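You operate a simulated robot arm through the tools that you are given. There is no shell and no other tool.

You are at the controls of a simulated robot arm. One attempt, no reset.

Task
Run the rise check on the cup in the holder and put it in the tray that the display names.
Fine: set the time from the blue card before you press RUN; press CLEAR when the cup is in its tray. Set down upright: white cup.

It is judged by the outcome, as a careful person would: the job done as asked, and still so three seconds after it is handed in. It fails if anything else is knocked over, pushed out of place, dropped, spilled or broken.

Robot
A 6-joint arm with a two-finger parallel gripper, fixed in place. Base frame: the origin is on the floor under the middle of its stand, x ahead of it, y to its left, z up; the work surface is at about z = 0.82. Lengths are in m, angles in rad, forces in N, time in s.
With the tool pointing down near the work surface it reaches from about 0.26 to 0.68 m from the base axis. Its first joint turns from -1.152 to 1.152 rad. Payload 2.9 kg.
The tool frame sits at the grasp point between the pads (the TCP): z along the fingers, y along the line on which they close. The tips reach 0.03 m beyond it. Largest opening 0.11 m; finger width 0.02, thickness 0.01; the body of the gripper, 0.048 by 0.112 m, starts 0.055 m behind the TCP.
Orientation is that of the tool frame in the base frame, as [roll, pitch, yaw] about the fixed x, y, z axes, in that order (R = Rz(yaw) Ry(pitch) Rx(roll)). With the fingers straight down and closing along the base's y, the tool's x points along the base's -x, its y along +y and its z along -z.

Tools
- The arm moves only by the tool play_rows. Its argument "plan" is one flat list of numbers, 7 for each row, row after row: the turn, a rotation vector about the tool's x, y, z in units of 8 degrees (1.0 is 8 degrees), then the shift along the tool's x, y, z in units of 40 mm (1.0 is 40 mm), then the opening in per cent of the stroke, from 0 (shut) to 100 (fully open). In form: [ax, ay, az, dx, dy, dz, jaw, ax, ay, az, dx, dy, dz, jaw, ...]. A call has 1 to 20 rows; each row shifts and turns the commanded pose from where the row before left it, along the tool's axes as they then stand. A call with a number of a shift or a turn outside -1 to 1 is refused whole. A row lasts 0.2 s, in which the tool goes at most 0.05 m and 0.15 rad; a call with a longer step from one row to the next is refused whole, and so is a gripper value outside its range. A pose out of reach is approached as far as the arm can. The call stops where the force on the tool passes 70 N (or 10 N more than at its start, if that is more) or the arm is blocked; 0.2 s more then pass. Each finger travels about 0.108 m/s and halts on what it meets, pressing with about 27 N; the grip force reading is that of the motor and also rises with nothing between the fingers. The clock runs only during rows and for 0.2 s after the last one: add rows that do not move to give the fingers time. It gives the time, the measured TCP pose, the force on the tool (base axes), the opening and the grip force at its end, in the units of the frame above (readings bear some noise), with the torque about the TCP (base axes, N m) and any sound that the robot's microphone picked up.
- Cameras (640 x 400 px; columns grow to the right, rows downward): "scene" is fixed at [0.0672, 0.42, 1.4045]; the picture's right is [-0.87, -0.49, 0.00], its down [-0.18, 0.32, -0.93] and it looks along [0.46, -0.81, -0.37] (base axes); focal length 349 px, centre (320, 200). "wrist" rides on the gripper at [0.072, 0.017, -0.103] in the tool frame; the picture's right is [-0.23, 0.97, 0.00], its down [-0.76, -0.18, -0.62] and it looks along [-0.61, -0.14, 0.78] (tool axes); focal length 222 px, centre (320, 200). There is no depth. A picture from a camera that has moved, and an enlarged one, comes with that camera's place and axes in the base frame and with its lens.
- get_image(camera): a new picture of that camera. The clock stands still meanwhile.
- inspect(camera, box): a new picture of the part [left, top, right, bottom] of that camera's present view, enlarged. The clock stands still meanwhile.
- job_done(): hands the job in; it is judged then, once.

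Places have to be worked out from the pictures, the camera data and where the tool is seen. Open the gripper and draw the arm clear of the work before you hand the job in, unless the task says otherwise.

The tools are called after "Request:" as a command line: name --argument value ..., lists and objects as JSON in quotes. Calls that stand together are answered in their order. play_rows: Moves the arm, as the interface text tells. Its arguments: {"type":"object","properties":{"plan":{"type":"array","items":{"type":"number"}}},"required":["plan"]} The other tools are called the same way: get_image (camera) takes a picture; inspect (camera, box) takes an enlarged picture of a part of a camera's view; job_done () hands the job in.

At the start:

```text
clock: 0.0
tool_pos: [0.376, -0.3001, 1.1762]
ee_rot: [-3.14, 0.001, -3.141]
contact_force: [-0.1, -0.1, -0.1]
wrist_torque: [-0.01, -0.01, -0.03]
width: 0.1099
gripper_force: 0.1
```

scene: 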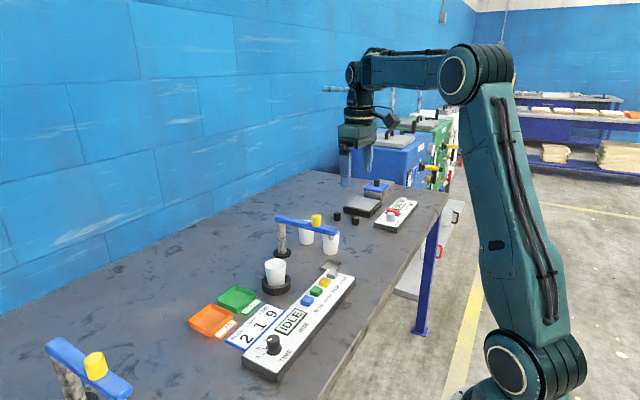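
wrist: 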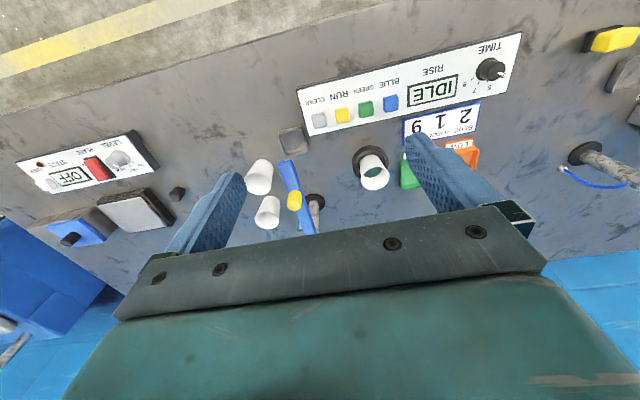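

I'll start by looking closely at the panel, the card and the cup in both views before moving anything.

Request:
inspect --camera "scene" --box '[180, 240, 360, 390]'

Request:
inspect --camera "wrist" --box '[290, 20, 530, 200]'

Request:
inspect --camera "scene" --box '[260, 160, 440, 280]'

```text
2.67 times, centred on (270, 315) of scene
camera zoom: at [0.0672, 0.42, 1.4045], right [-0.87, -0.49, 0.0], down [-0.18, 0.32, -0.93], along [0.46, -0.81, -0.37], focal length 931 px, centre (453, -107)
```

zoom: 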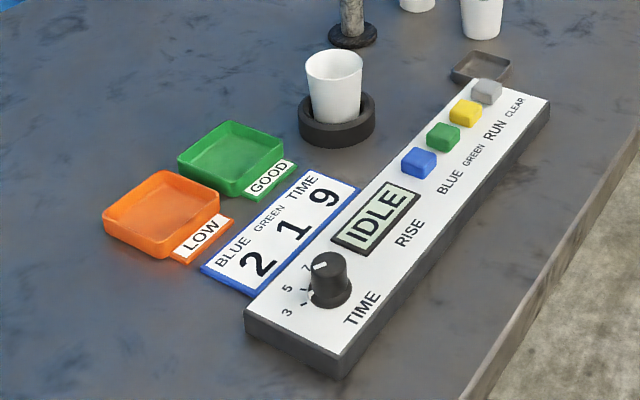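

```text
2.22 times, centred on (410, 110) of wrist
camera zoom: at [0.3042, -0.2843, 1.2819], right [0.23, 0.97, 0.0], down [0.76, -0.18, 0.62], along [0.61, -0.14, -0.78], focal length 494 px, centre (120, 400)
```

zoom: 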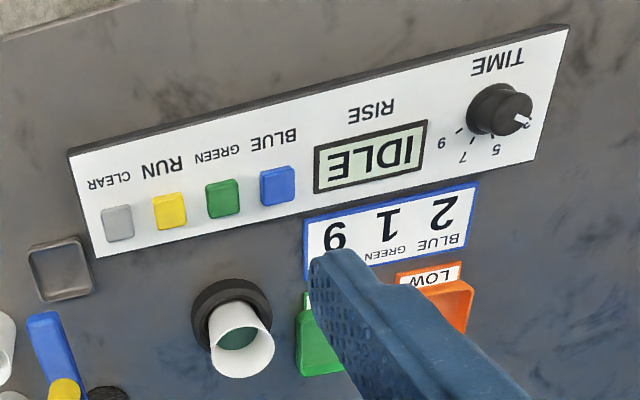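

```text
3.33 times, centred on (350, 220) of scene
camera zoom: at [0.0672, 0.42, 1.4045], right [-0.87, -0.49, 0.0], down [-0.18, 0.32, -0.93], along [0.46, -0.81, -0.37], focal length 1163 px, centre (220, 133)
```

zoom: 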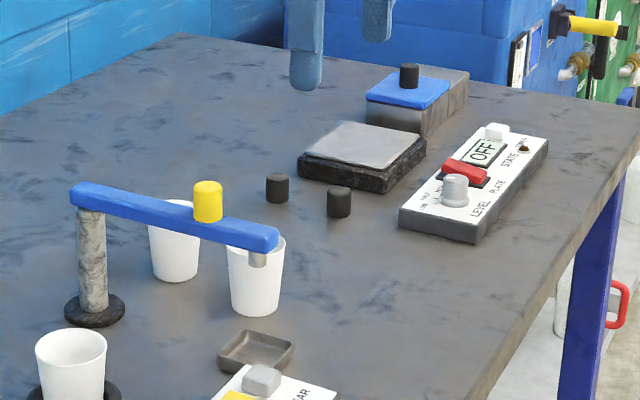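

The card reads BLUE 2, GREEN 1, TIME 9. The dial offers 3, 5, 7 and 9, and its pointer now seems to be near 3. I put the panel at roughly x 0.42–0.44, y -0.31 to 0, the cup near (0.56, -0.21), the green GOOD tray near (0.63, -0.13) and the orange LOW tray near (0.63, -0.04). I'm moving to a clear height for a closer look.

Request:
play_rows --plan '[0, 0, 0, 0.19, 0.75, 0.48, 100, 0, 0, 0, 0.19, 0.75, 0.48, 100, 0, 0, 0, 0.19, 0.75, 0.48, 100, 0, 0, 0, 0.19, 0.75, 0.48, 100, 0, 0, 0, 0.19, 0.75, 0.48, 100, 0, 0, 0, 0.19, 0.75, 0.48, 100]'

Request:
get_image --camera "wrist"

Request:
get_image --camera "scene"

```text
clock: 1.4
tool_pos: [0.3298, -0.1187, 1.0586]
ee_rot: [3.141, 0.002, 3.14]
contact_force: [0.3, 0.0, -0.1]
wrist_torque: [-0.01, 0.01, 0.03]
width: 0.1098
gripper_force: 0.0
```

```text
taken
camera wrist: at [0.2576, -0.1033, 1.1632], right [0.23, 0.97, 0.0], down [0.76, -0.18, 0.62], along [0.61, -0.14, -0.78], focal length 222 px, centre (320, 200)
```

wrist: 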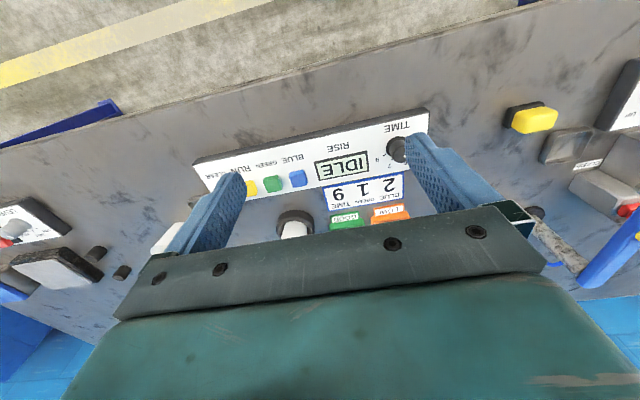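

```text
taken
```

scene: 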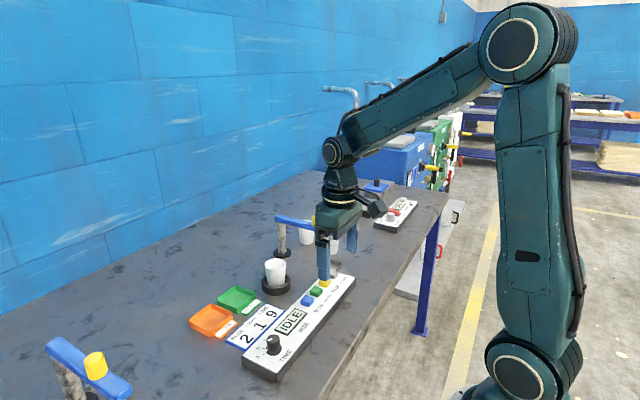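

The panel is in view now. I'll zoom in on the dial and the cup from both cameras.

Request:
inspect --camera "wrist" --box '[330, 90, 450, 165]'

Request:
inspect --camera "scene" --box '[235, 310, 325, 390]'

Request:
inspect --camera "wrist" --box '[180, 140, 440, 260]'

Request:
inspect --camera "scene" --box '[180, 240, 310, 350]'

```text
5.33 times, centred on (390, 128) of wrist
camera zoom: at [0.2576, -0.1033, 1.1632], right [0.23, 0.97, 0.0], down [0.76, -0.18, 0.62], along [0.61, -0.14, -0.78], focal length 1185 px, centre (-53, 587)
```

zoom: 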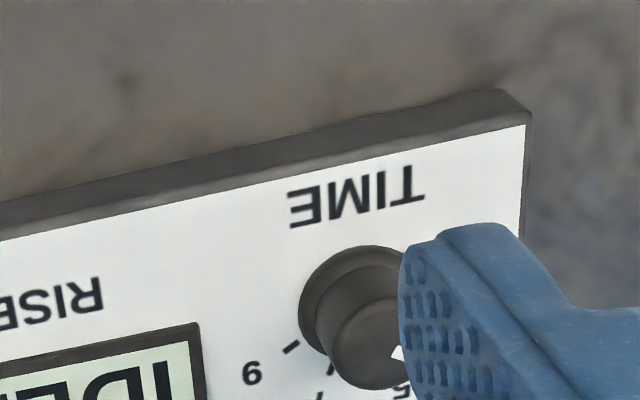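

```text
5.00 times, centred on (280, 350) of scene
camera zoom: at [0.0672, 0.42, 1.4045], right [-0.87, -0.49, 0.0], down [-0.18, 0.32, -0.93], along [0.46, -0.81, -0.37], focal length 1745 px, centre (520, -550)
```

zoom: 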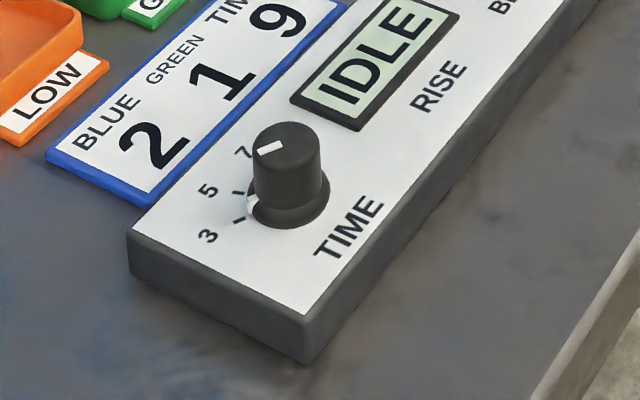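

```text
2.46 times, centred on (310, 200) of wrist
camera zoom: at [0.2576, -0.1033, 1.1632], right [0.23, 0.97, 0.0], down [0.76, -0.18, 0.62], along [0.61, -0.14, -0.78], focal length 547 px, centre (345, 200)
```

zoom: 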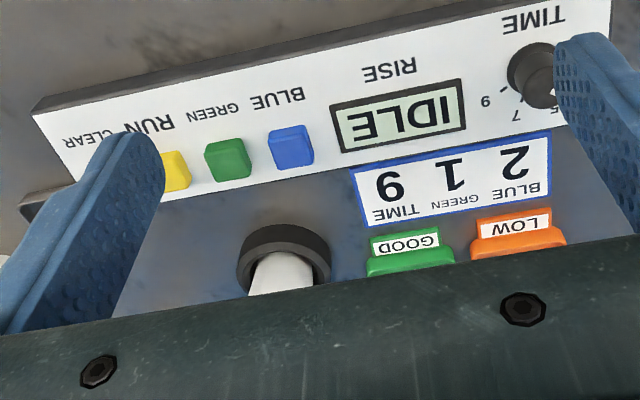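

```text
3.64 times, centred on (245, 295) of scene
camera zoom: at [0.0672, 0.42, 1.4045], right [-0.87, -0.49, 0.0], down [-0.18, 0.32, -0.93], along [0.46, -0.81, -0.37], focal length 1269 px, centre (593, -146)
```

zoom: 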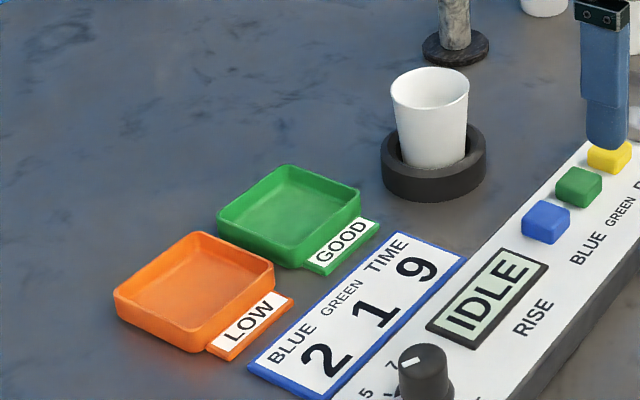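

The panel looks axis-aligned, with its top at about z 0.845. The knob centre fits at about (0.428, -0.021) with its top near z 0.876. From +x, the marks for 3, 5, 7 and 9 sit at about +60°, +20°, -20° and -60°, and the pointer is at 3, so I need about 120° clockwise as seen from above. I'll move above the knob and check its position.

Request:
play_rows --plan '[0, 0, 0, -0.49, 0.49, 0.3, 100, 0, 0, 0, -0.49, 0.49, 0.3, 100, 0, 0, 0, -0.49, 0.49, 0.3, 100, 0, 0, 0, -0.49, 0.49, 0.3, 100, 0, 0, 0, -0.49, 0.49, 0.3, 100]'

Request:
get_image --camera "wrist"

Request:
inspect --camera "scene" --box '[180, 240, 360, 390]'

```text
clock: 2.6
tool_pos: [0.4279, -0.0221, 1.0006]
ee_rot: [-3.141, 0.0, 3.141]
contact_force: [-0.5, 1.3, 0.2]
wrist_torque: [-0.01, 0.02, -0.01]
width: 0.11
gripper_force: 0.2
```

```text
taken
camera wrist: at [0.3561, -0.0049, 1.105], right [0.23, 0.97, 0.0], down [0.76, -0.18, 0.62], along [0.61, -0.14, -0.78], focal length 222 px, centre (320, 200)
```

wrist: 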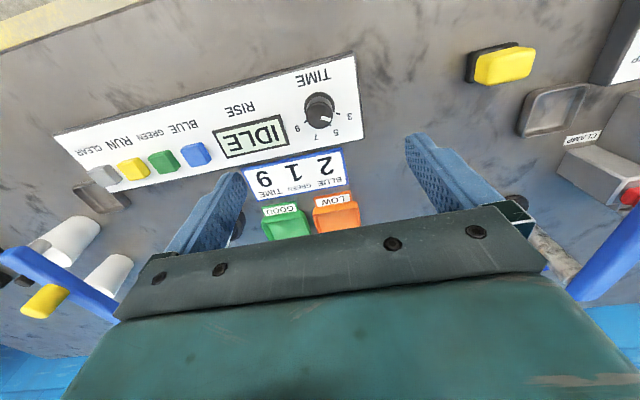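

```text
2.67 times, centred on (270, 315) of scene
camera zoom: at [0.0672, 0.42, 1.4045], right [-0.87, -0.49, 0.0], down [-0.18, 0.32, -0.93], along [0.46, -0.81, -0.37], focal length 931 px, centre (453, -107)
```

zoom: 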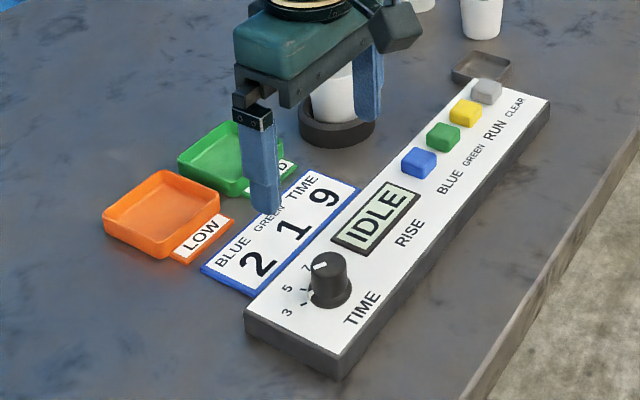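

The knob is fully visible in the wrist view now, so I'll zoom in to read the pointer and refine its centre.

Request:
inspect --camera "wrist" --box '[280, 60, 376, 160]'

Request:
inspect --camera "wrist" --box '[60, 100, 300, 250]'

```text
4.00 times, centred on (328, 110) of wrist
camera zoom: at [0.3561, -0.0049, 1.105], right [0.23, 0.97, 0.0], down [0.76, -0.18, 0.62], along [0.61, -0.14, -0.78], focal length 888 px, centre (288, 560)
```

zoom: 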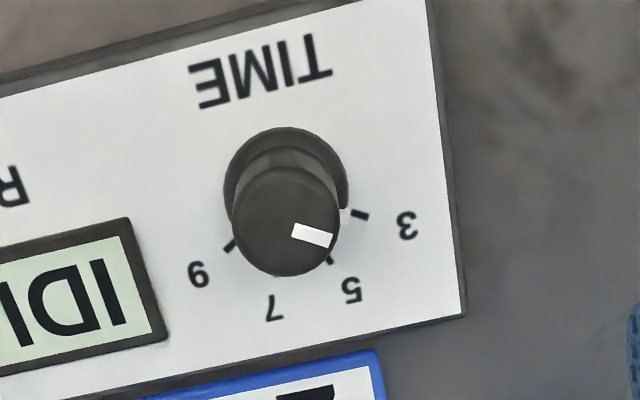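

```text
2.67 times, centred on (180, 175) of wrist
camera zoom: at [0.3561, -0.0049, 1.105], right [0.23, 0.97, 0.0], down [0.76, -0.18, 0.62], along [0.61, -0.14, -0.78], focal length 592 px, centre (693, 267)
```

zoom: 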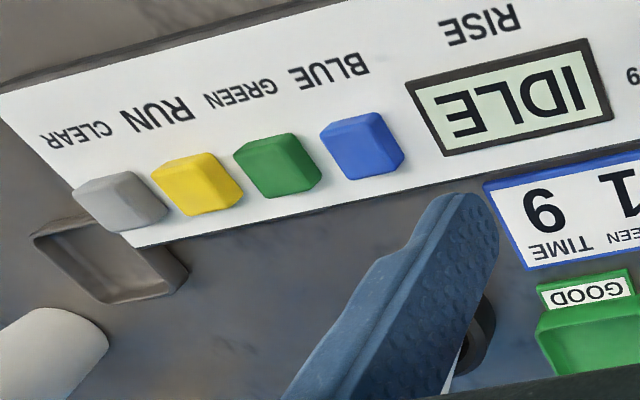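

The pointer is on 3, and the top-centre fit (0.4277, -0.0216) agrees with my earlier estimate. I'll pre-turn the tool by -60° about its own axis, with the jaws part-closed, so the 120° turn ends at +60°. I'll stay above the knob while doing it.

Request:
play_rows --plan '[0, 0, -0.9375, 0, 0, 0.2, 60, 0, 0, -0.9375, 0, 0, 0.2, 60, 0, 0, -0.9375, 0, 0, 0.2, 60, 0, 0, -0.9375, 0, 0, 0.2, 60, 0, 0, -0.9375, 0, 0, 0.2, 60, 0, 0, -0.9375, 0, 0, 0.2, 60, 0, 0, -0.9375, 0, 0, 0.2, 60, 0, 0, -0.9375, 0, 0, 0.2, 60, 0, 0, 0, 0, 0, 0, 60]'

Request:
inspect --camera "scene" --box '[205, 270, 345, 390]'

Request:
get_image --camera "wrist"

```text
clock: 4.6
tool_pos: [0.4287, -0.022, 0.9368]
ee_rot: [-3.141, -0.002, -2.093]
contact_force: [-0.2, 0.4, -0.6]
wrist_torque: [-0.01, -0.01, -0.02]
width: 0.0659
gripper_force: 0.1
```

```text
3.33 times, centred on (275, 330) of scene
camera zoom: at [0.0672, 0.42, 1.4045], right [-0.87, -0.49, 0.0], down [-0.18, 0.32, -0.93], along [0.46, -0.81, -0.37], focal length 1163 px, centre (470, -233)
```

zoom: 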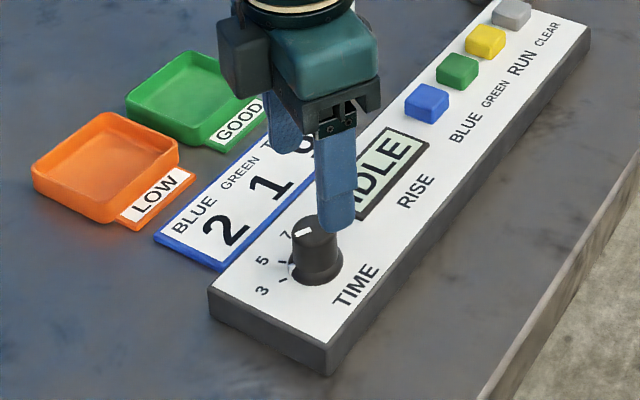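

```text
taken
camera wrist: at [0.3782, -0.0772, 1.0417], right [-0.73, 0.68, 0.0], down [0.53, 0.57, 0.62], along [0.42, 0.46, -0.78], focal length 222 px, centre (320, 200)
```

wrist: 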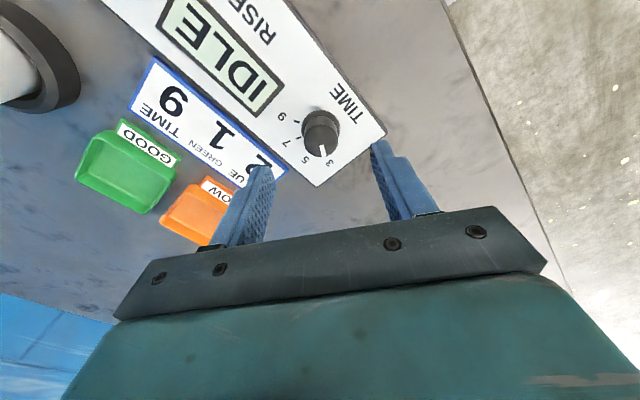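

I'll check the knob's centre once more from this orientation before lowering.

Request:
inspect --camera "wrist" --box '[272, 90, 368, 190]'

```text
4.00 times, centred on (320, 140) of wrist
camera zoom: at [0.3782, -0.0772, 1.0417], right [-0.73, 0.68, 0.0], down [0.53, 0.57, 0.62], along [0.42, 0.46, -0.78], focal length 888 px, centre (320, 440)
```

zoom: 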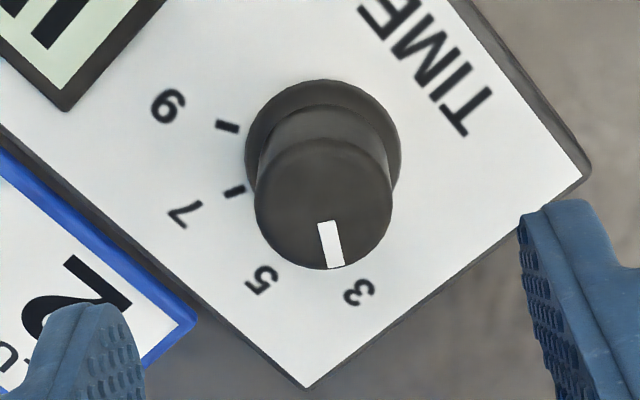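

The centre is confirmed at about (0.427, -0.022), with the knob about 27 mm across. I'm lowering until the tips are about 9 mm above the panel face, then closing on the knob.

Request:
play_rows --plan '[0, 0, 0, 0.01, 0.02, 0.44, 60, 0, 0, 0, 0, 0, 0.44, 60, 0, 0, 0, 0, 0, 0.44, 60, 0, 0, 0, 0, 0, 0, 60, 0, 0, 0, 0, 0, 0, 10, 0, 0, 0, 0, 0, 0, 10, 0, 0, 0, 0, 0, 0, 10]'

Request:
inspect --camera "scene" --box '[205, 270, 345, 390]'

Request:
inspect --camera "wrist" --box '[240, 100, 400, 220]'

```text
clock: 6.2
tool_pos: [0.4281, -0.0228, 0.8846]
ee_rot: [3.14, 0.0, -2.095]
contact_force: [-6.3, 3.0, -1.7]
wrist_torque: [-0.02, -0.41, -0.02]
width: 0.0274
gripper_force: 44.4
```

```text
3.33 times, centred on (275, 330) of scene
camera zoom: at [0.0671, 0.42, 1.4045], right [-0.87, -0.49, 0.0], down [-0.18, 0.32, -0.93], along [0.46, -0.81, -0.37], focal length 1163 px, centre (470, -233)
```

zoom: 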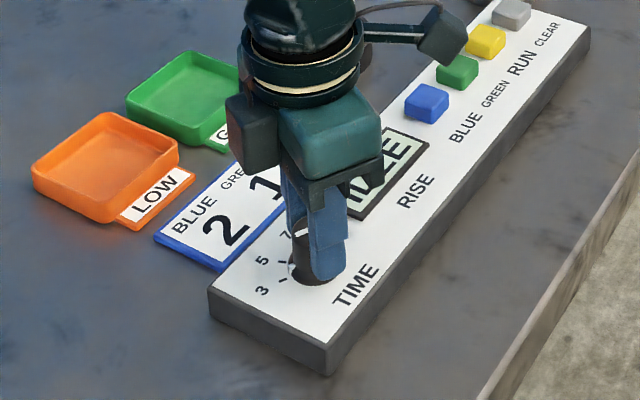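

```text
3.33 times, centred on (320, 160) of wrist
camera zoom: at [0.3772, -0.0773, 0.9894], right [-0.73, 0.68, 0.0], down [0.54, 0.57, 0.62], along [0.42, 0.46, -0.78], focal length 740 px, centre (320, 333)
```

zoom: 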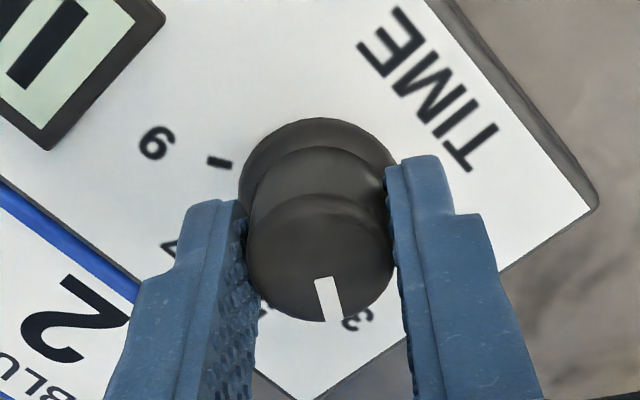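

The knob is gripped at 27.4 mm with a small side load along the closing line. I'll shift slightly to ease that load and turn the first 40° toward 5.

Request:
play_rows --plan '[0, 0, 0, 0, 0.02, 0, 10, 0, 0, 0.8, 0, 0, 0, 10, 0, 0, 0.8, 0, 0, 0, 10, 0, 0, 0.8, 0, 0, 0, 10, 0, 0, 0.8, 0, 0, 0, 10, 0, 0, 0.9, 0, 0, 0, 10, 0, 0, 0.9, 0, 0, 0, 10]'

Request:
inspect --camera "wrist" --box '[240, 100, 400, 220]'

```text
clock: 7.8
tool_pos: [0.4279, -0.0236, 0.8852]
ee_rot: [3.139, 0.0, -2.794]
contact_force: [6.2, 3.0, -29.9]
wrist_torque: [-0.06, -1.22, 0.0]
width: 0.0277
gripper_force: 44.9
```

```text
3.33 times, centred on (320, 160) of wrist
camera zoom: at [0.3538, -0.0314, 0.9896], right [-0.12, 0.99, 0.0], down [0.78, 0.09, 0.62], along [0.62, 0.07, -0.78], focal length 740 px, centre (320, 333)
```

zoom: 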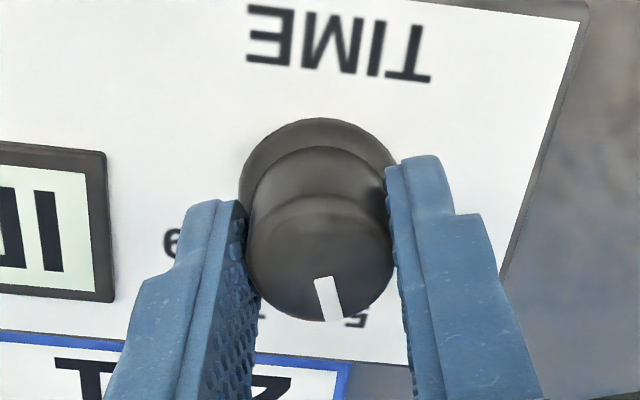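

The knob has turned with the tool and the pointer is now at 5, but about 30 N of upward pull has built up. I'll ease the command down slightly and read the force again before continuing.

Request:
play_rows --plan '[0, 0, 0, 0, 0, 0.015, 10, 0, 0, 0, 0, 0, 0, 10]'

```text
clock: 8.4
tool_pos: [0.4266, -0.0225, 0.8859]
ee_rot: [3.142, 0.0, -2.792]
contact_force: [8.6, 4.7, -16.1]
wrist_torque: [-0.73, 0.63, 0.02]
width: 0.0276
gripper_force: 45.1
```

The downward nudge cut the pull by about half. I'll relieve a bit more and go on to the next 40°.

Request:
play_rows --plan '[0, 0, 0, -0.008, 0, 0.015, 10, 0, 0, 0.8, 0, 0, 0, 10, 0, 0, 0.8, 0, 0, 0, 10, 0, 0, 0.8, 0, 0, 0, 10, 0, 0, 0.8, 0, 0, 0, 10, 0, 0, 0.9, 0, 0, 0, 10, 0, 0, 0.9, 0, 0, 0, 10]'

Request:
inspect --camera "wrist" --box '[240, 100, 400, 220]'

```text
clock: 10.0
tool_pos: [0.4268, -0.0221, 0.8854]
ee_rot: [3.138, -0.003, 2.792]
contact_force: [-11.7, 11.1, 22.8]
wrist_torque: [-0.53, -0.28, -0.02]
width: 0.0276
gripper_force: 44.9
```

```text
3.33 times, centred on (320, 160) of wrist
camera zoom: at [0.3654, 0.0185, 0.9896], right [0.55, 0.84, 0.0], down [0.66, -0.43, 0.62], along [0.52, -0.34, -0.78], focal length 740 px, centre (320, 333)
```

zoom: 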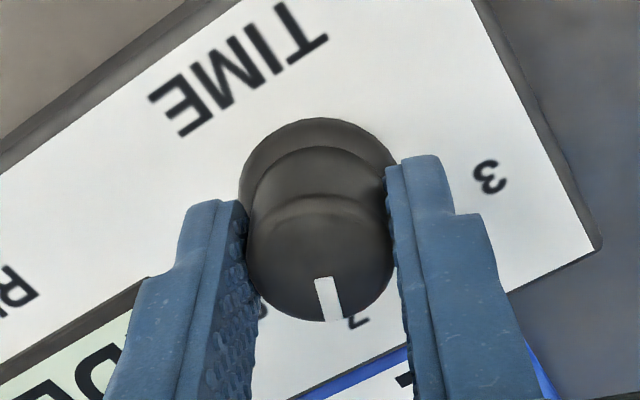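

The pointer is at 7 and the forces are moderate. I'll relieve them slightly and turn the last 40° to 9.

Request:
play_rows --plan '[0, 0, 0, 0.01, 0.004, -0.015, 10, 0, 0, 0.8, 0, 0, 0, 10, 0, 0, 0.8, 0, 0, 0, 10, 0, 0, 0.8, 0, 0, 0, 10, 0, 0, 0.8, 0, 0, 0, 10, 0, 0, 0.9, 0, 0, 0, 10, 0, 0, 0.9, 0, 0, 0, 10]'

Request:
inspect --camera "wrist" --box '[240, 100, 400, 220]'

Request:
inspect --camera "scene" --box '[205, 270, 345, 390]'

```text
clock: 11.6
tool_pos: [0.4276, -0.0208, 0.8851]
ee_rot: [3.14, -0.001, 2.093]
contact_force: [5.1, 6.7, 4.4]
wrist_torque: [1.0, 0.96, 0.0]
width: 0.0275
gripper_force: 44.6
```

```text
3.33 times, centred on (320, 160) of wrist
camera zoom: at [0.4064, 0.0496, 0.9894], right [0.96, 0.29, 0.0], down [0.22, -0.75, 0.62], along [0.18, -0.6, -0.78], focal length 740 px, centre (320, 333)
```

zoom: 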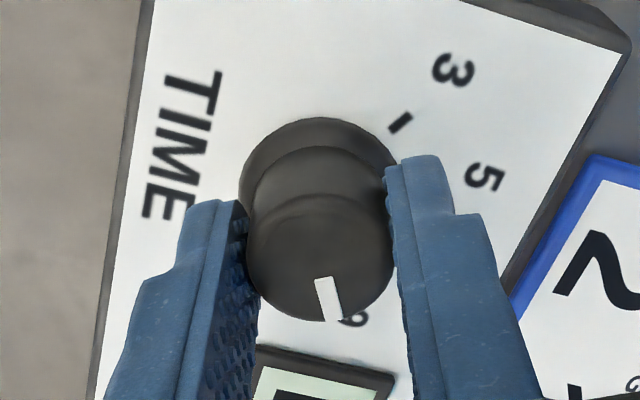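

```text
3.33 times, centred on (275, 330) of scene
camera zoom: at [0.0673, 0.4201, 1.4045], right [-0.87, -0.49, 0.0], down [-0.18, 0.32, -0.93], along [0.46, -0.81, -0.37], focal length 1163 px, centre (470, -233)
```

zoom: 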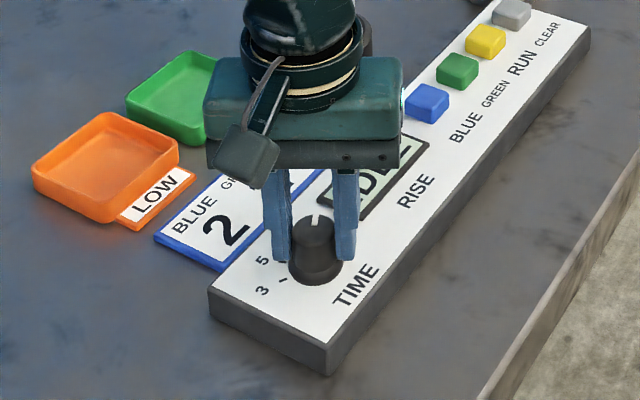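

The pointer is now beside 9. I'll open the jaws, rise straight up off the knob and verify the setting.

Request:
play_rows --plan '[0, 0, 0, 0, 0, 0, 60, 0, 0, 0, 0, 0, 0, 60, 0, 0, 0, 0, 0, -0.5, 60, 0, 0, 0, 0, 0, -0.8, 60, 0, 0, 0, 0, 0, -0.8, 60, 0, 0, 0, 0, 0, -0.8, 60]'

Request:
inspect --camera "wrist" --box '[260, 60, 400, 190]'

Request:
inspect --camera "scene" --box '[205, 270, 345, 390]'

```text
clock: 13.0
tool_pos: [0.4264, -0.0211, 0.997]
ee_rot: [-3.141, 0.0, 2.095]
contact_force: [0.5, -0.2, 2.0]
wrist_torque: [0.0, -0.02, 0.01]
width: 0.066
gripper_force: 0.1
```

```text
3.08 times, centred on (330, 125) of wrist
camera zoom: at [0.4049, 0.0493, 1.1026], right [0.96, 0.29, 0.0], down [0.23, -0.75, 0.62], along [0.18, -0.6, -0.78], focal length 684 px, centre (289, 431)
```

zoom: 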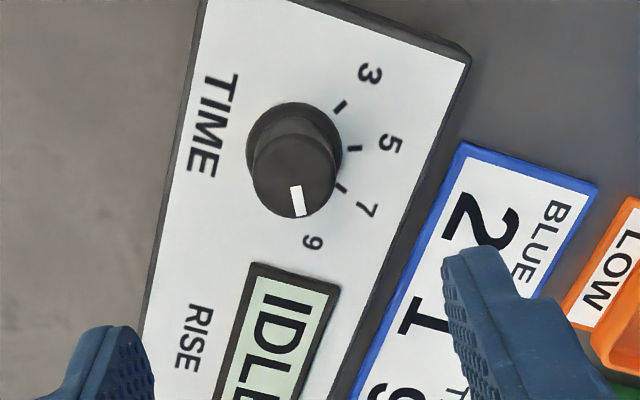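

```text
3.33 times, centred on (275, 330) of scene
camera zoom: at [0.0672, 0.42, 1.4045], right [-0.87, -0.49, 0.0], down [-0.18, 0.32, -0.93], along [0.46, -0.81, -0.37], focal length 1163 px, centre (470, -233)
```

zoom: 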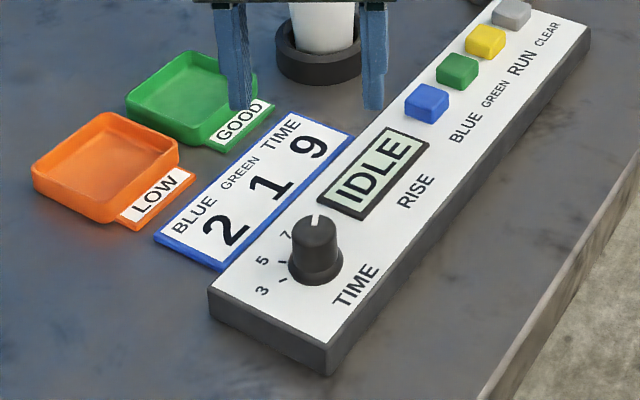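

The pointer is on 9 (I measure about -58° against the mark at -60°). Next I'll square the tool back up, travel to above the RUN button with the fingers closed, and locate the button precisely.

Request:
play_rows --plan '[0, 0, -0.9375, 0, 0, 0, 30, 0, 0, -0.9375, 0, 0, 0, 0, 0, 0, -0.9375, 0, 0, 0, 0, 0, 0, -0.9375, 0, 0, 0, 0, 0, 0, -0.9375, 0, 0, 0, 0, 0, 0, -0.9375, 0, 0, 0, 0, 0, 0, -0.9375, 0, 0, 0, 0, 0, 0, -0.9375, 0, 0, 0, 0, 0, 0, 0, -0.07, -0.896, 0.06, 0, 0, 0, 0, -0.07, -0.896, 0.06, 0, 0, 0, 0, -0.07, -0.896, 0.06, 0, 0, 0, 0, -0.07, -0.896, 0.06, 0, 0, 0, 0, -0.07, -0.896, 0.06, 0, 0, 0, 0, -0.07, -0.896, 0.06, 0, 0, 0, 0, -0.07, -0.896, 0.06, 0, 0, 0, 0, 0, 0, 0, 0]'

Request:
get_image --camera "wrist"

Request:
inspect --camera "scene" --box '[240, 220, 360, 320]'

```text
clock: 16.4
tool_pos: [0.4481, -0.2743, 0.9867]
ee_rot: [3.141, 0.0, 3.14]
contact_force: [-0.3, -0.7, 0.0]
wrist_torque: [0.01, 0.0, 0.0]
width: 0.0
gripper_force: 27.1
```

```text
taken
camera wrist: at [0.3762, -0.2571, 1.091], right [0.23, 0.97, 0.0], down [0.76, -0.18, 0.62], along [0.61, -0.14, -0.78], focal length 222 px, centre (320, 200)
```

wrist: 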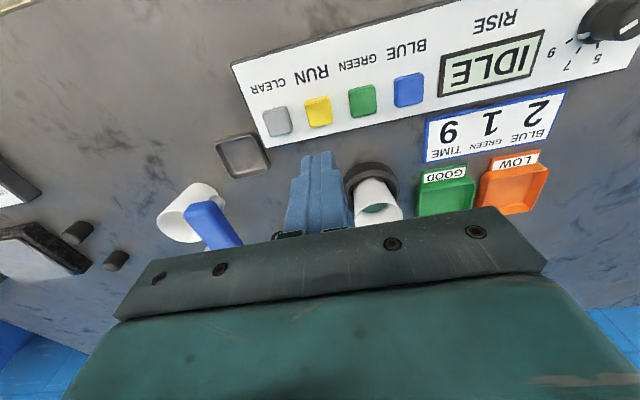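

```text
4.00 times, centred on (300, 270) of scene
camera zoom: at [0.0672, 0.42, 1.4045], right [-0.87, -0.49, 0.0], down [-0.18, 0.32, -0.93], along [0.46, -0.81, -0.37], focal length 1396 px, centre (400, -80)
```

zoom: 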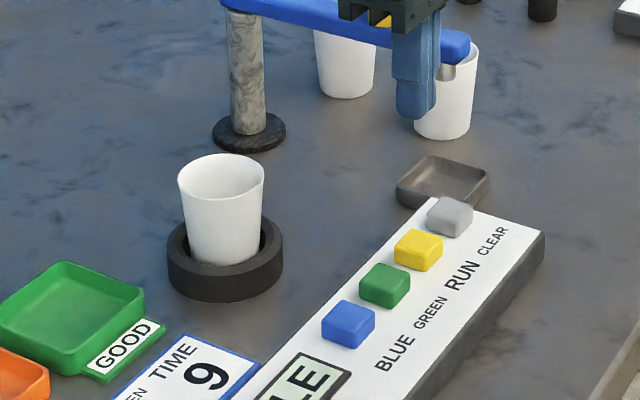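

RUN lies just under the fingers. I'll zoom in for its exact centre and height, and look into the cup.

Request:
inspect --camera "wrist" --box '[250, 70, 430, 170]'

Request:
inspect --camera "wrist" --box '[330, 130, 570, 250]'

```text
3.56 times, centred on (340, 120) of wrist
camera zoom: at [0.3762, -0.2571, 1.091], right [0.23, 0.97, 0.0], down [0.76, -0.18, 0.62], along [0.61, -0.14, -0.78], focal length 790 px, centre (249, 484)
```

zoom: 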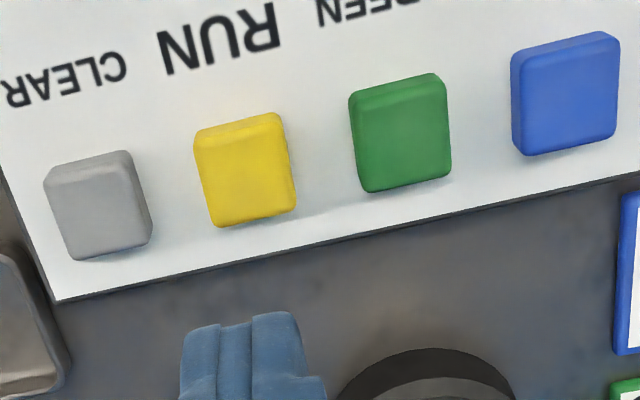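

```text
2.67 times, centred on (450, 190) of wrist
camera zoom: at [0.3762, -0.2571, 1.091], right [0.23, 0.97, 0.0], down [0.76, -0.18, 0.62], along [0.61, -0.14, -0.78], focal length 592 px, centre (-27, 227)
```

zoom: 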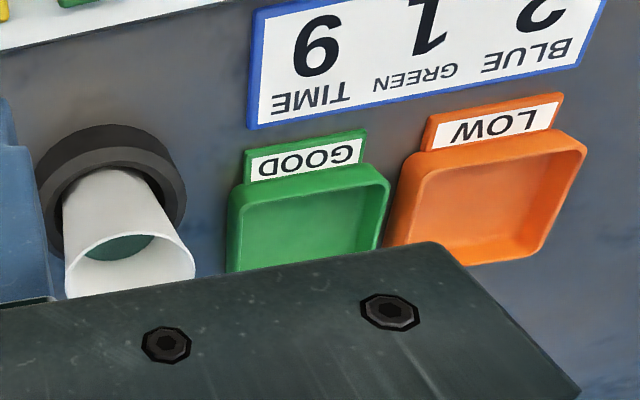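

The cup already holds a teal liquid, so it must stay level. I won't press the dosing buttons, because only the time setting was asked for. RUN's centre is about (0.446, -0.273) with its top near z 0.86. I'll come down over it in one approach, then use small steps until it responds.

Request:
play_rows --plan '[0, 0, 0, 0.05, 0.03, 0.7, 0, 0, 0, 0, 0, 0, 0.7, 0, 0, 0, 0, 0, 0, 0.7, 0, 0, 0, 0, 0, 0, 0, 0]'

Request:
inspect --camera "scene" --box '[270, 230, 370, 320]'

Request:
inspect --camera "wrist" --box '[240, 60, 400, 180]'

```text
clock: 17.4
tool_pos: [0.4427, -0.2736, 0.9012]
ee_rot: [-3.14, 0.0, -3.14]
contact_force: [0.5, 1.4, 0.3]
wrist_torque: [0.01, 0.01, -0.01]
width: 0.0
gripper_force: 26.7
```

```text
4.44 times, centred on (320, 275) of scene
camera zoom: at [0.0672, 0.42, 1.4045], right [-0.87, -0.49, 0.0], down [-0.18, 0.32, -0.93], along [0.46, -0.81, -0.37], focal length 1551 px, centre (320, -133)
```

zoom: 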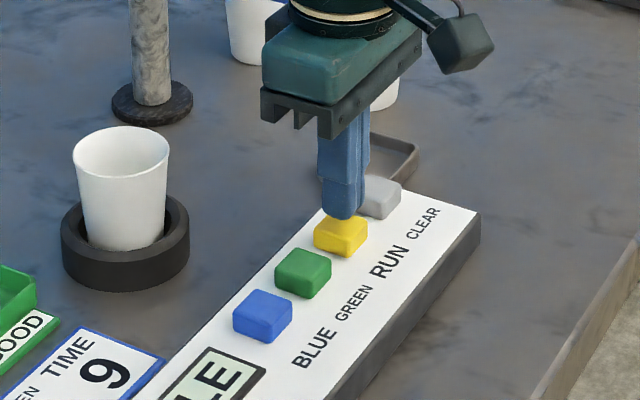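

```text
3.33 times, centred on (320, 120) of wrist
camera zoom: at [0.3711, -0.2556, 1.0043], right [0.23, 0.97, 0.0], down [0.76, -0.18, 0.62], along [0.61, -0.14, -0.78], focal length 740 px, centre (320, 467)
```

zoom: 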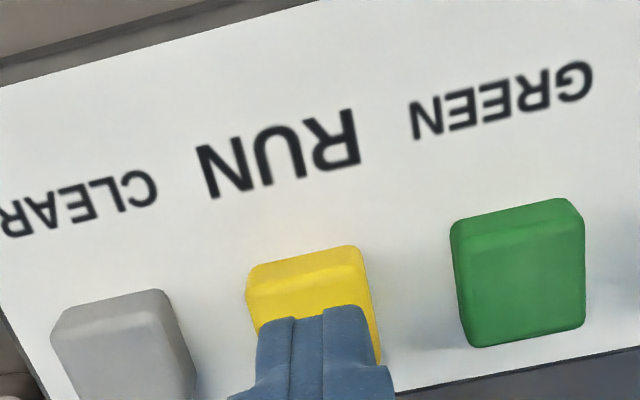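

The fingertips sit squarely above RUN. I'm pressing down now in 2 mm steps.

Request:
play_rows --plan '[0, 0, 0, 0, 0, 0.06, 0, 0, 0, 0, 0, 0, 0.06, 0, 0, 0, 0, 0, 0, 0.06, 0, 0, 0, 0, 0, 0, 0.05, 0, 0, 0, 0, 0, 0, 0.05, 0]'

```text
clock: 18.6
tool_pos: [0.4443, -0.2718, 0.8878]
ee_rot: [3.14, 0.001, -3.141]
contact_force: [-0.9, -0.3, 0.7]
wrist_torque: [-0.01, 0.0, 0.05]
width: 0.0
gripper_force: 26.8
```

There's no contact yet with the tips at about z 0.858, so I'll keep going in small steps.

Request:
play_rows --plan '[0, 0, 0, 0, 0, 0.04, 0, 0, 0, 0, 0, 0, 0.04, 0, 0, 0, 0, 0, 0, 0.04, 0]'

Request:
inspect --camera "scene" --box '[240, 240, 370, 340]'

```text
clock: 19.4
tool_pos: [0.445, -0.2727, 0.8846]
ee_rot: [3.14, 0.0, -3.141]
contact_force: [-0.4, 1.4, 2.5]
wrist_torque: [0.07, -0.01, -0.03]
width: 0.0
gripper_force: 27.0
heard: click
```

```text
4.00 times, centred on (305, 290) of scene
camera zoom: at [0.0672, 0.42, 1.4045], right [-0.87, -0.49, 0.0], down [-0.18, 0.32, -0.93], along [0.46, -0.81, -0.37], focal length 1396 px, centre (380, -160)
```

zoom: 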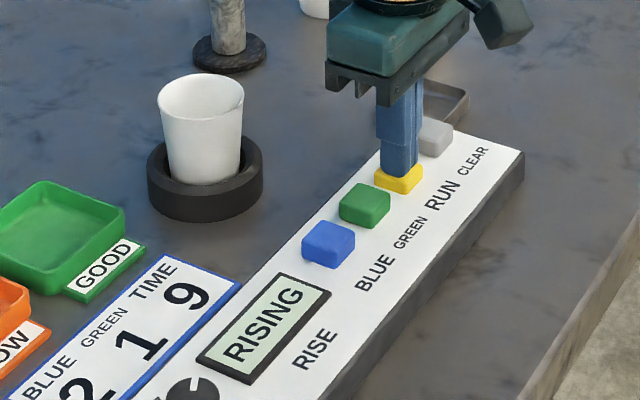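

A click was heard and the display now reads RISING. I'll lift off RUN straight up and wait for the check to finish.

Request:
play_rows --plan '[0, 0, 0, 0, 0, -0.3, 0, 0, 0, 0, 0, 0, -0.7, 0, 0, 0, 0, 0, 0, -0.9, 0, 0, 0, 0, 0, 0, -0.9, 0, 0, 0, 0, 0, 0, -0.6, 0, 0, 0, 0, 0, 0, 0, 0]'

Request:
inspect --camera "scene" --box '[180, 240, 360, 390]'

Request:
get_image --camera "wrist"

```text
clock: 20.8
tool_pos: [0.4443, -0.2725, 1.0204]
ee_rot: [3.14, 0.0, -3.14]
contact_force: [0.9, 0.1, -0.3]
wrist_torque: [0.0, 0.05, -0.01]
width: 0.0001
gripper_force: 26.1
```

```text
2.67 times, centred on (270, 315) of scene
camera zoom: at [0.0672, 0.42, 1.4045], right [-0.87, -0.49, 0.0], down [-0.18, 0.32, -0.93], along [0.46, -0.81, -0.37], focal length 931 px, centre (453, -107)
```

zoom: 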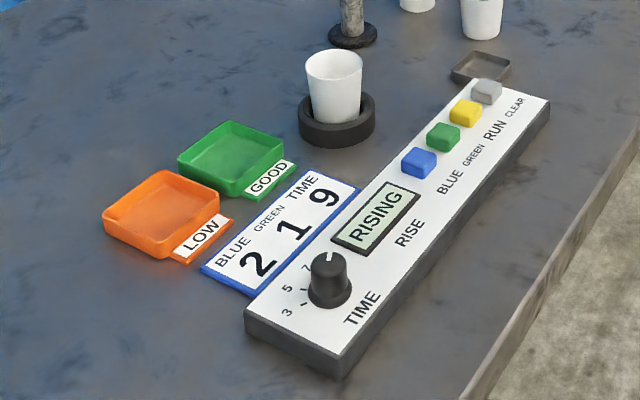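

```text
taken
camera wrist: at [0.3721, -0.2551, 1.1242], right [0.23, 0.97, 0.0], down [0.76, -0.18, 0.62], along [0.61, -0.14, -0.78], focal length 222 px, centre (320, 200)
```

wrist: 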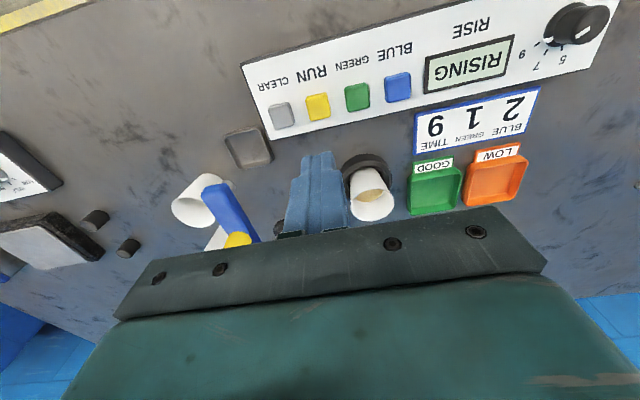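

The dial still points to 9 and the check is running, with the contents now pale and rising. I'll hold still while it runs and keep clear of the cup.

Request:
play_rows --plan '[0, 0, 0, 0, 0, 0, 0, 0, 0, 0, 0, 0, 0, 0, 0, 0, 0, 0, 0, 0, 0, 0, 0, 0, 0, 0, 0, 0, 0, 0, 0, 0, 0, 0, 0, 0, 0, 0, 0, 0, 0, 0, 0, 0, 0, 0, 0, 0, 0, 0, 0, 0, 0, 0, 0, 0, 0, 0, 0, 0, 0, 0, 0, 0, 0, 0, 0, 0, 0, 0, 0, 0, 0, 0, 0, 0, 0, 0, 0, 0, 0, 0, 0, 0, 0, 0, 0, 0, 0, 0, 0, 0, 0, 0, 0, 0, 0, 0, 0, 0, 0, 0, 0, 0, 0, 0, 0, 0, 0, 0, 0, 0, 0, 0, 0, 0, 0, 0, 0, 0, 0, 0, 0, 0, 0, 0, 0, 0, 0, 0, 0, 0, 0, 0, 0, 0, 0, 0, 0, 0]'

Request:
inspect --camera "scene" --box '[180, 240, 360, 390]'

Request:
inspect --camera "scene" --box '[180, 240, 310, 350]'

Request:
inspect --camera "wrist" --box '[300, 120, 540, 240]'

```text
clock: 25.0
tool_pos: [0.4445, -0.272, 1.0193]
ee_rot: [-3.142, 0.0, -3.141]
contact_force: [0.0, 0.8, 0.0]
wrist_torque: [0.0, 0.0, 0.04]
width: 0.0
gripper_force: 26.9
```

```text
2.67 times, centred on (270, 315) of scene
camera zoom: at [0.0672, 0.42, 1.4045], right [-0.87, -0.49, 0.0], down [-0.18, 0.32, -0.93], along [0.46, -0.81, -0.37], focal length 931 px, centre (453, -107)
```

zoom: 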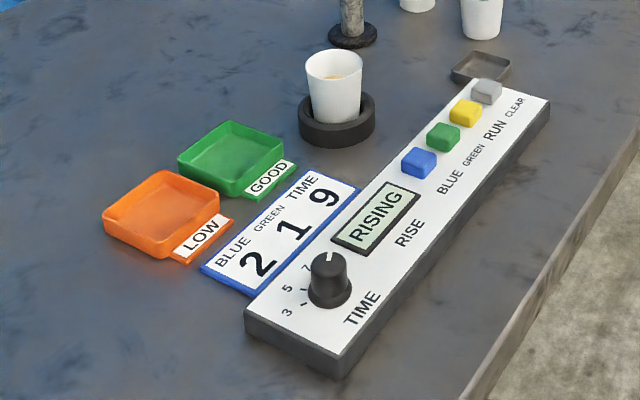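

```text
3.64 times, centred on (245, 295) of scene
camera zoom: at [0.0672, 0.42, 1.4045], right [-0.87, -0.49, 0.0], down [-0.18, 0.32, -0.93], along [0.46, -0.81, -0.37], focal length 1269 px, centre (593, -146)
```

zoom: 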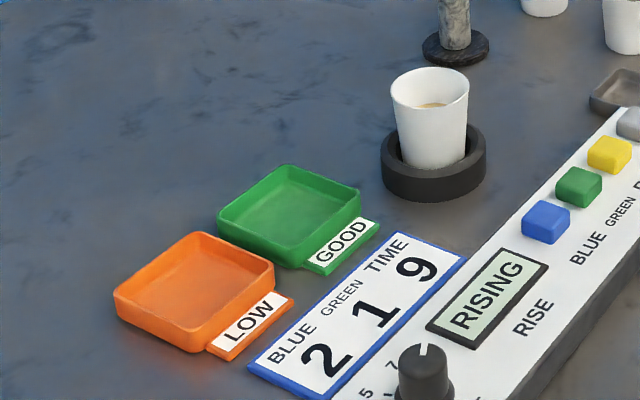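

```text
2.67 times, centred on (420, 180) of wrist
camera zoom: at [0.3721, -0.2552, 1.1239], right [0.23, 0.97, 0.0], down [0.76, -0.18, 0.62], along [0.61, -0.14, -0.78], focal length 592 px, centre (53, 253)
```

zoom: 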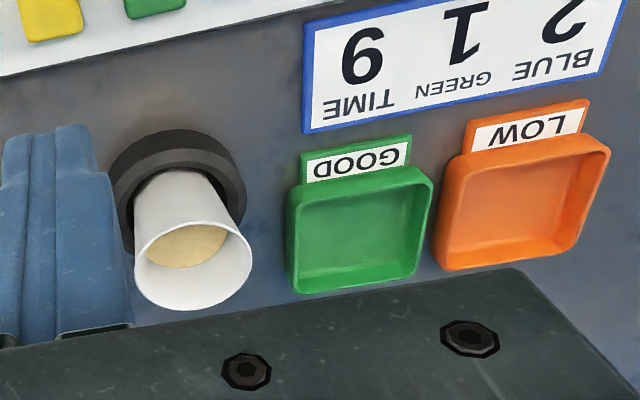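

The display still says RISING. From two views I now have the cup rim at about (0.575, -0.229, 0.893) with a 60 mm diameter, the GOOD tray at about (0.625, -0.124) and the LOW tray at about (0.627, -0.034). I'll keep waiting without moving.

Request:
play_rows --plan '[0, 0, 0, 0, 0, 0, 0, 0, 0, 0, 0, 0, 0, 0, 0, 0, 0, 0, 0, 0, 0, 0, 0, 0, 0, 0, 0, 0, 0, 0, 0, 0, 0, 0, 0, 0, 0, 0, 0, 0, 0, 0, 0, 0, 0, 0, 0, 0, 0, 0, 0, 0, 0, 0, 0, 0, 0, 0, 0, 0, 0, 0, 0, 0, 0, 0, 0, 0, 0, 0, 0, 0, 0, 0, 0, 0, 0, 0, 0, 0, 0, 0, 0, 0, 0, 0, 0, 0, 0, 0, 0, 0, 0, 0, 0, 0, 0, 0, 0, 0, 0, 0, 0, 0, 0, 0, 0, 0, 0, 0, 0, 0, 0, 0, 0, 0, 0, 0, 0, 0, 0, 0, 0, 0, 0, 0]'

Request:
inspect --camera "scene" --box '[180, 240, 360, 390]'

Request:
inspect --camera "wrist" --box '[300, 20, 540, 240]'

```text
clock: 28.8
tool_pos: [0.4436, -0.2724, 1.0203]
ee_rot: [-3.141, 0.0, -3.141]
contact_force: [-0.1, -1.1, 0.0]
wrist_torque: [-0.03, 0.0, 0.0]
width: 0.0002
gripper_force: 27.1
```

```text
2.67 times, centred on (270, 315) of scene
camera zoom: at [0.0672, 0.42, 1.4045], right [-0.87, -0.49, 0.0], down [-0.18, 0.32, -0.93], along [0.46, -0.81, -0.37], focal length 931 px, centre (453, -107)
```

zoom: 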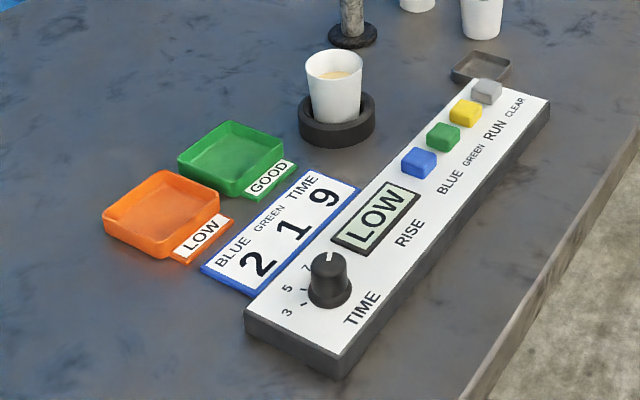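

```text
1.82 times, centred on (420, 130) of wrist
camera zoom: at [0.3721, -0.2552, 1.1239], right [0.23, 0.97, 0.0], down [0.76, -0.18, 0.62], along [0.61, -0.14, -0.78], focal length 404 px, centre (138, 327)
```

zoom: 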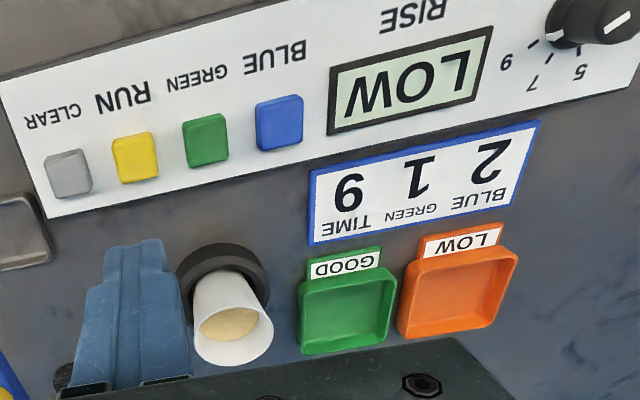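

The check has finished and the display reads LOW, so the cup goes in the orange LOW tray. I'm opening the jaws and moving over the cup, well above the rim.

Request:
play_rows --plan '[0, 0, 0, -0.4, 0.13, 0, 40, 0, 0, 0, -0.72, 0.24, 0, 85, 0, 0, 0, -0.72, 0.24, 0, 85, 0, 0, 0, -0.72, 0.24, 0, 85, 0, 0, 0, -0.7, 0.23, 0, 85, 0, 0, 0, 0, 0, 0, 85]'

Request:
get_image --camera "wrist"

Request:
inspect --camera "scene" --box '[200, 190, 360, 310]'

```text
clock: 30.2
tool_pos: [0.5756, -0.2277, 1.0201]
ee_rot: [-3.141, 0.001, -3.141]
contact_force: [-0.2, -0.4, -0.5]
wrist_torque: [0.04, 0.0, -0.06]
width: 0.0934
gripper_force: 0.0
```

```text
taken
camera wrist: at [0.5035, -0.2117, 1.1252], right [0.23, 0.97, 0.0], down [0.76, -0.18, 0.62], along [0.61, -0.14, -0.78], focal length 222 px, centre (320, 200)
```

wrist: 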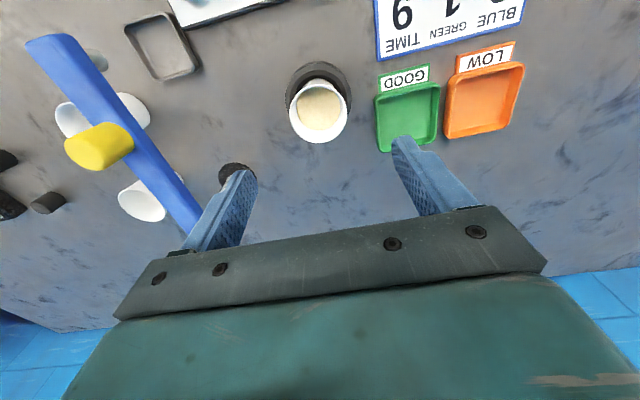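

```text
3.33 times, centred on (280, 250) of scene
camera zoom: at [0.0672, 0.42, 1.4045], right [-0.87, -0.49, 0.0], down [-0.18, 0.32, -0.93], along [0.46, -0.81, -0.37], focal length 1163 px, centre (453, 33)
```

zoom: 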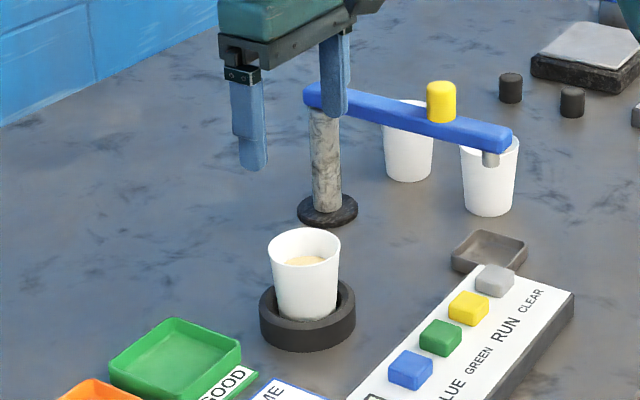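

The cup is well framed between the fingers. I'll zoom in to refine its centre and see how much clearance there is to the holder ring.

Request:
inspect --camera "wrist" --box '[260, 50, 380, 150]'

Request:
inspect --camera "wrist" --box '[360, 30, 540, 170]'

Request:
inspect --camera "scene" --box '[255, 250, 305, 300]'

```text
4.00 times, centred on (320, 100) of wrist
camera zoom: at [0.5035, -0.2117, 1.1252], right [0.23, 0.97, 0.0], down [0.76, -0.18, 0.62], along [0.61, -0.14, -0.78], focal length 888 px, centre (320, 600)
```

zoom: 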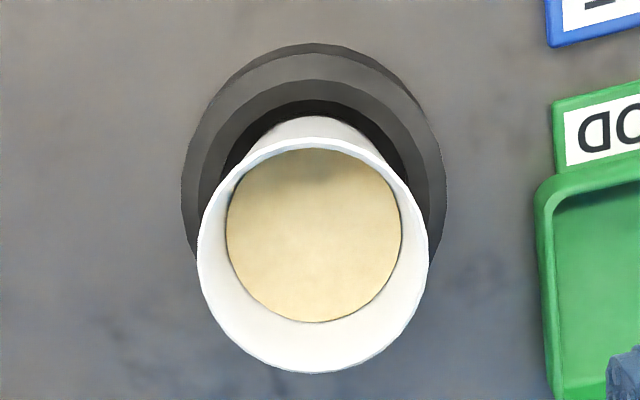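

```text
2.86 times, centred on (450, 100) of wrist
camera zoom: at [0.5035, -0.2117, 1.1252], right [0.23, 0.97, 0.0], down [0.76, -0.18, 0.62], along [0.61, -0.14, -0.78], focal length 635 px, centre (-51, 486)
```

zoom: 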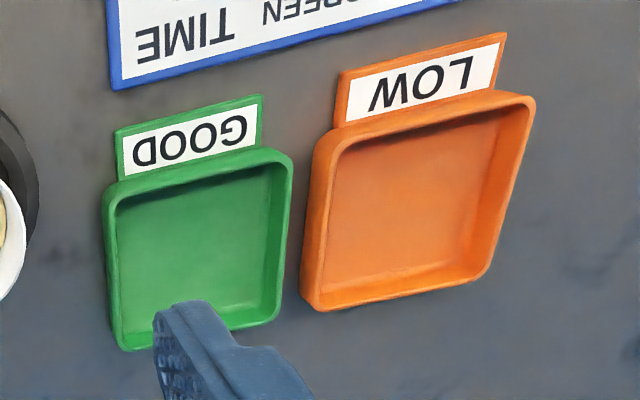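

```text
8.00 times, centred on (280, 275) of scene
camera zoom: at [0.0672, 0.42, 1.4045], right [-0.87, -0.49, 0.0], down [-0.18, 0.32, -0.93], along [0.46, -0.81, -0.37], focal length 2792 px, centre (640, -400)
```

zoom: 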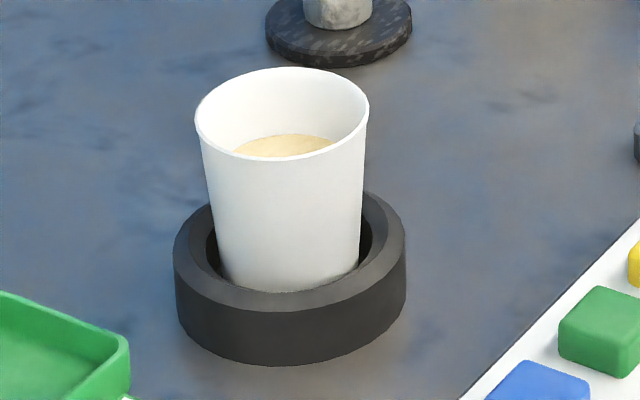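

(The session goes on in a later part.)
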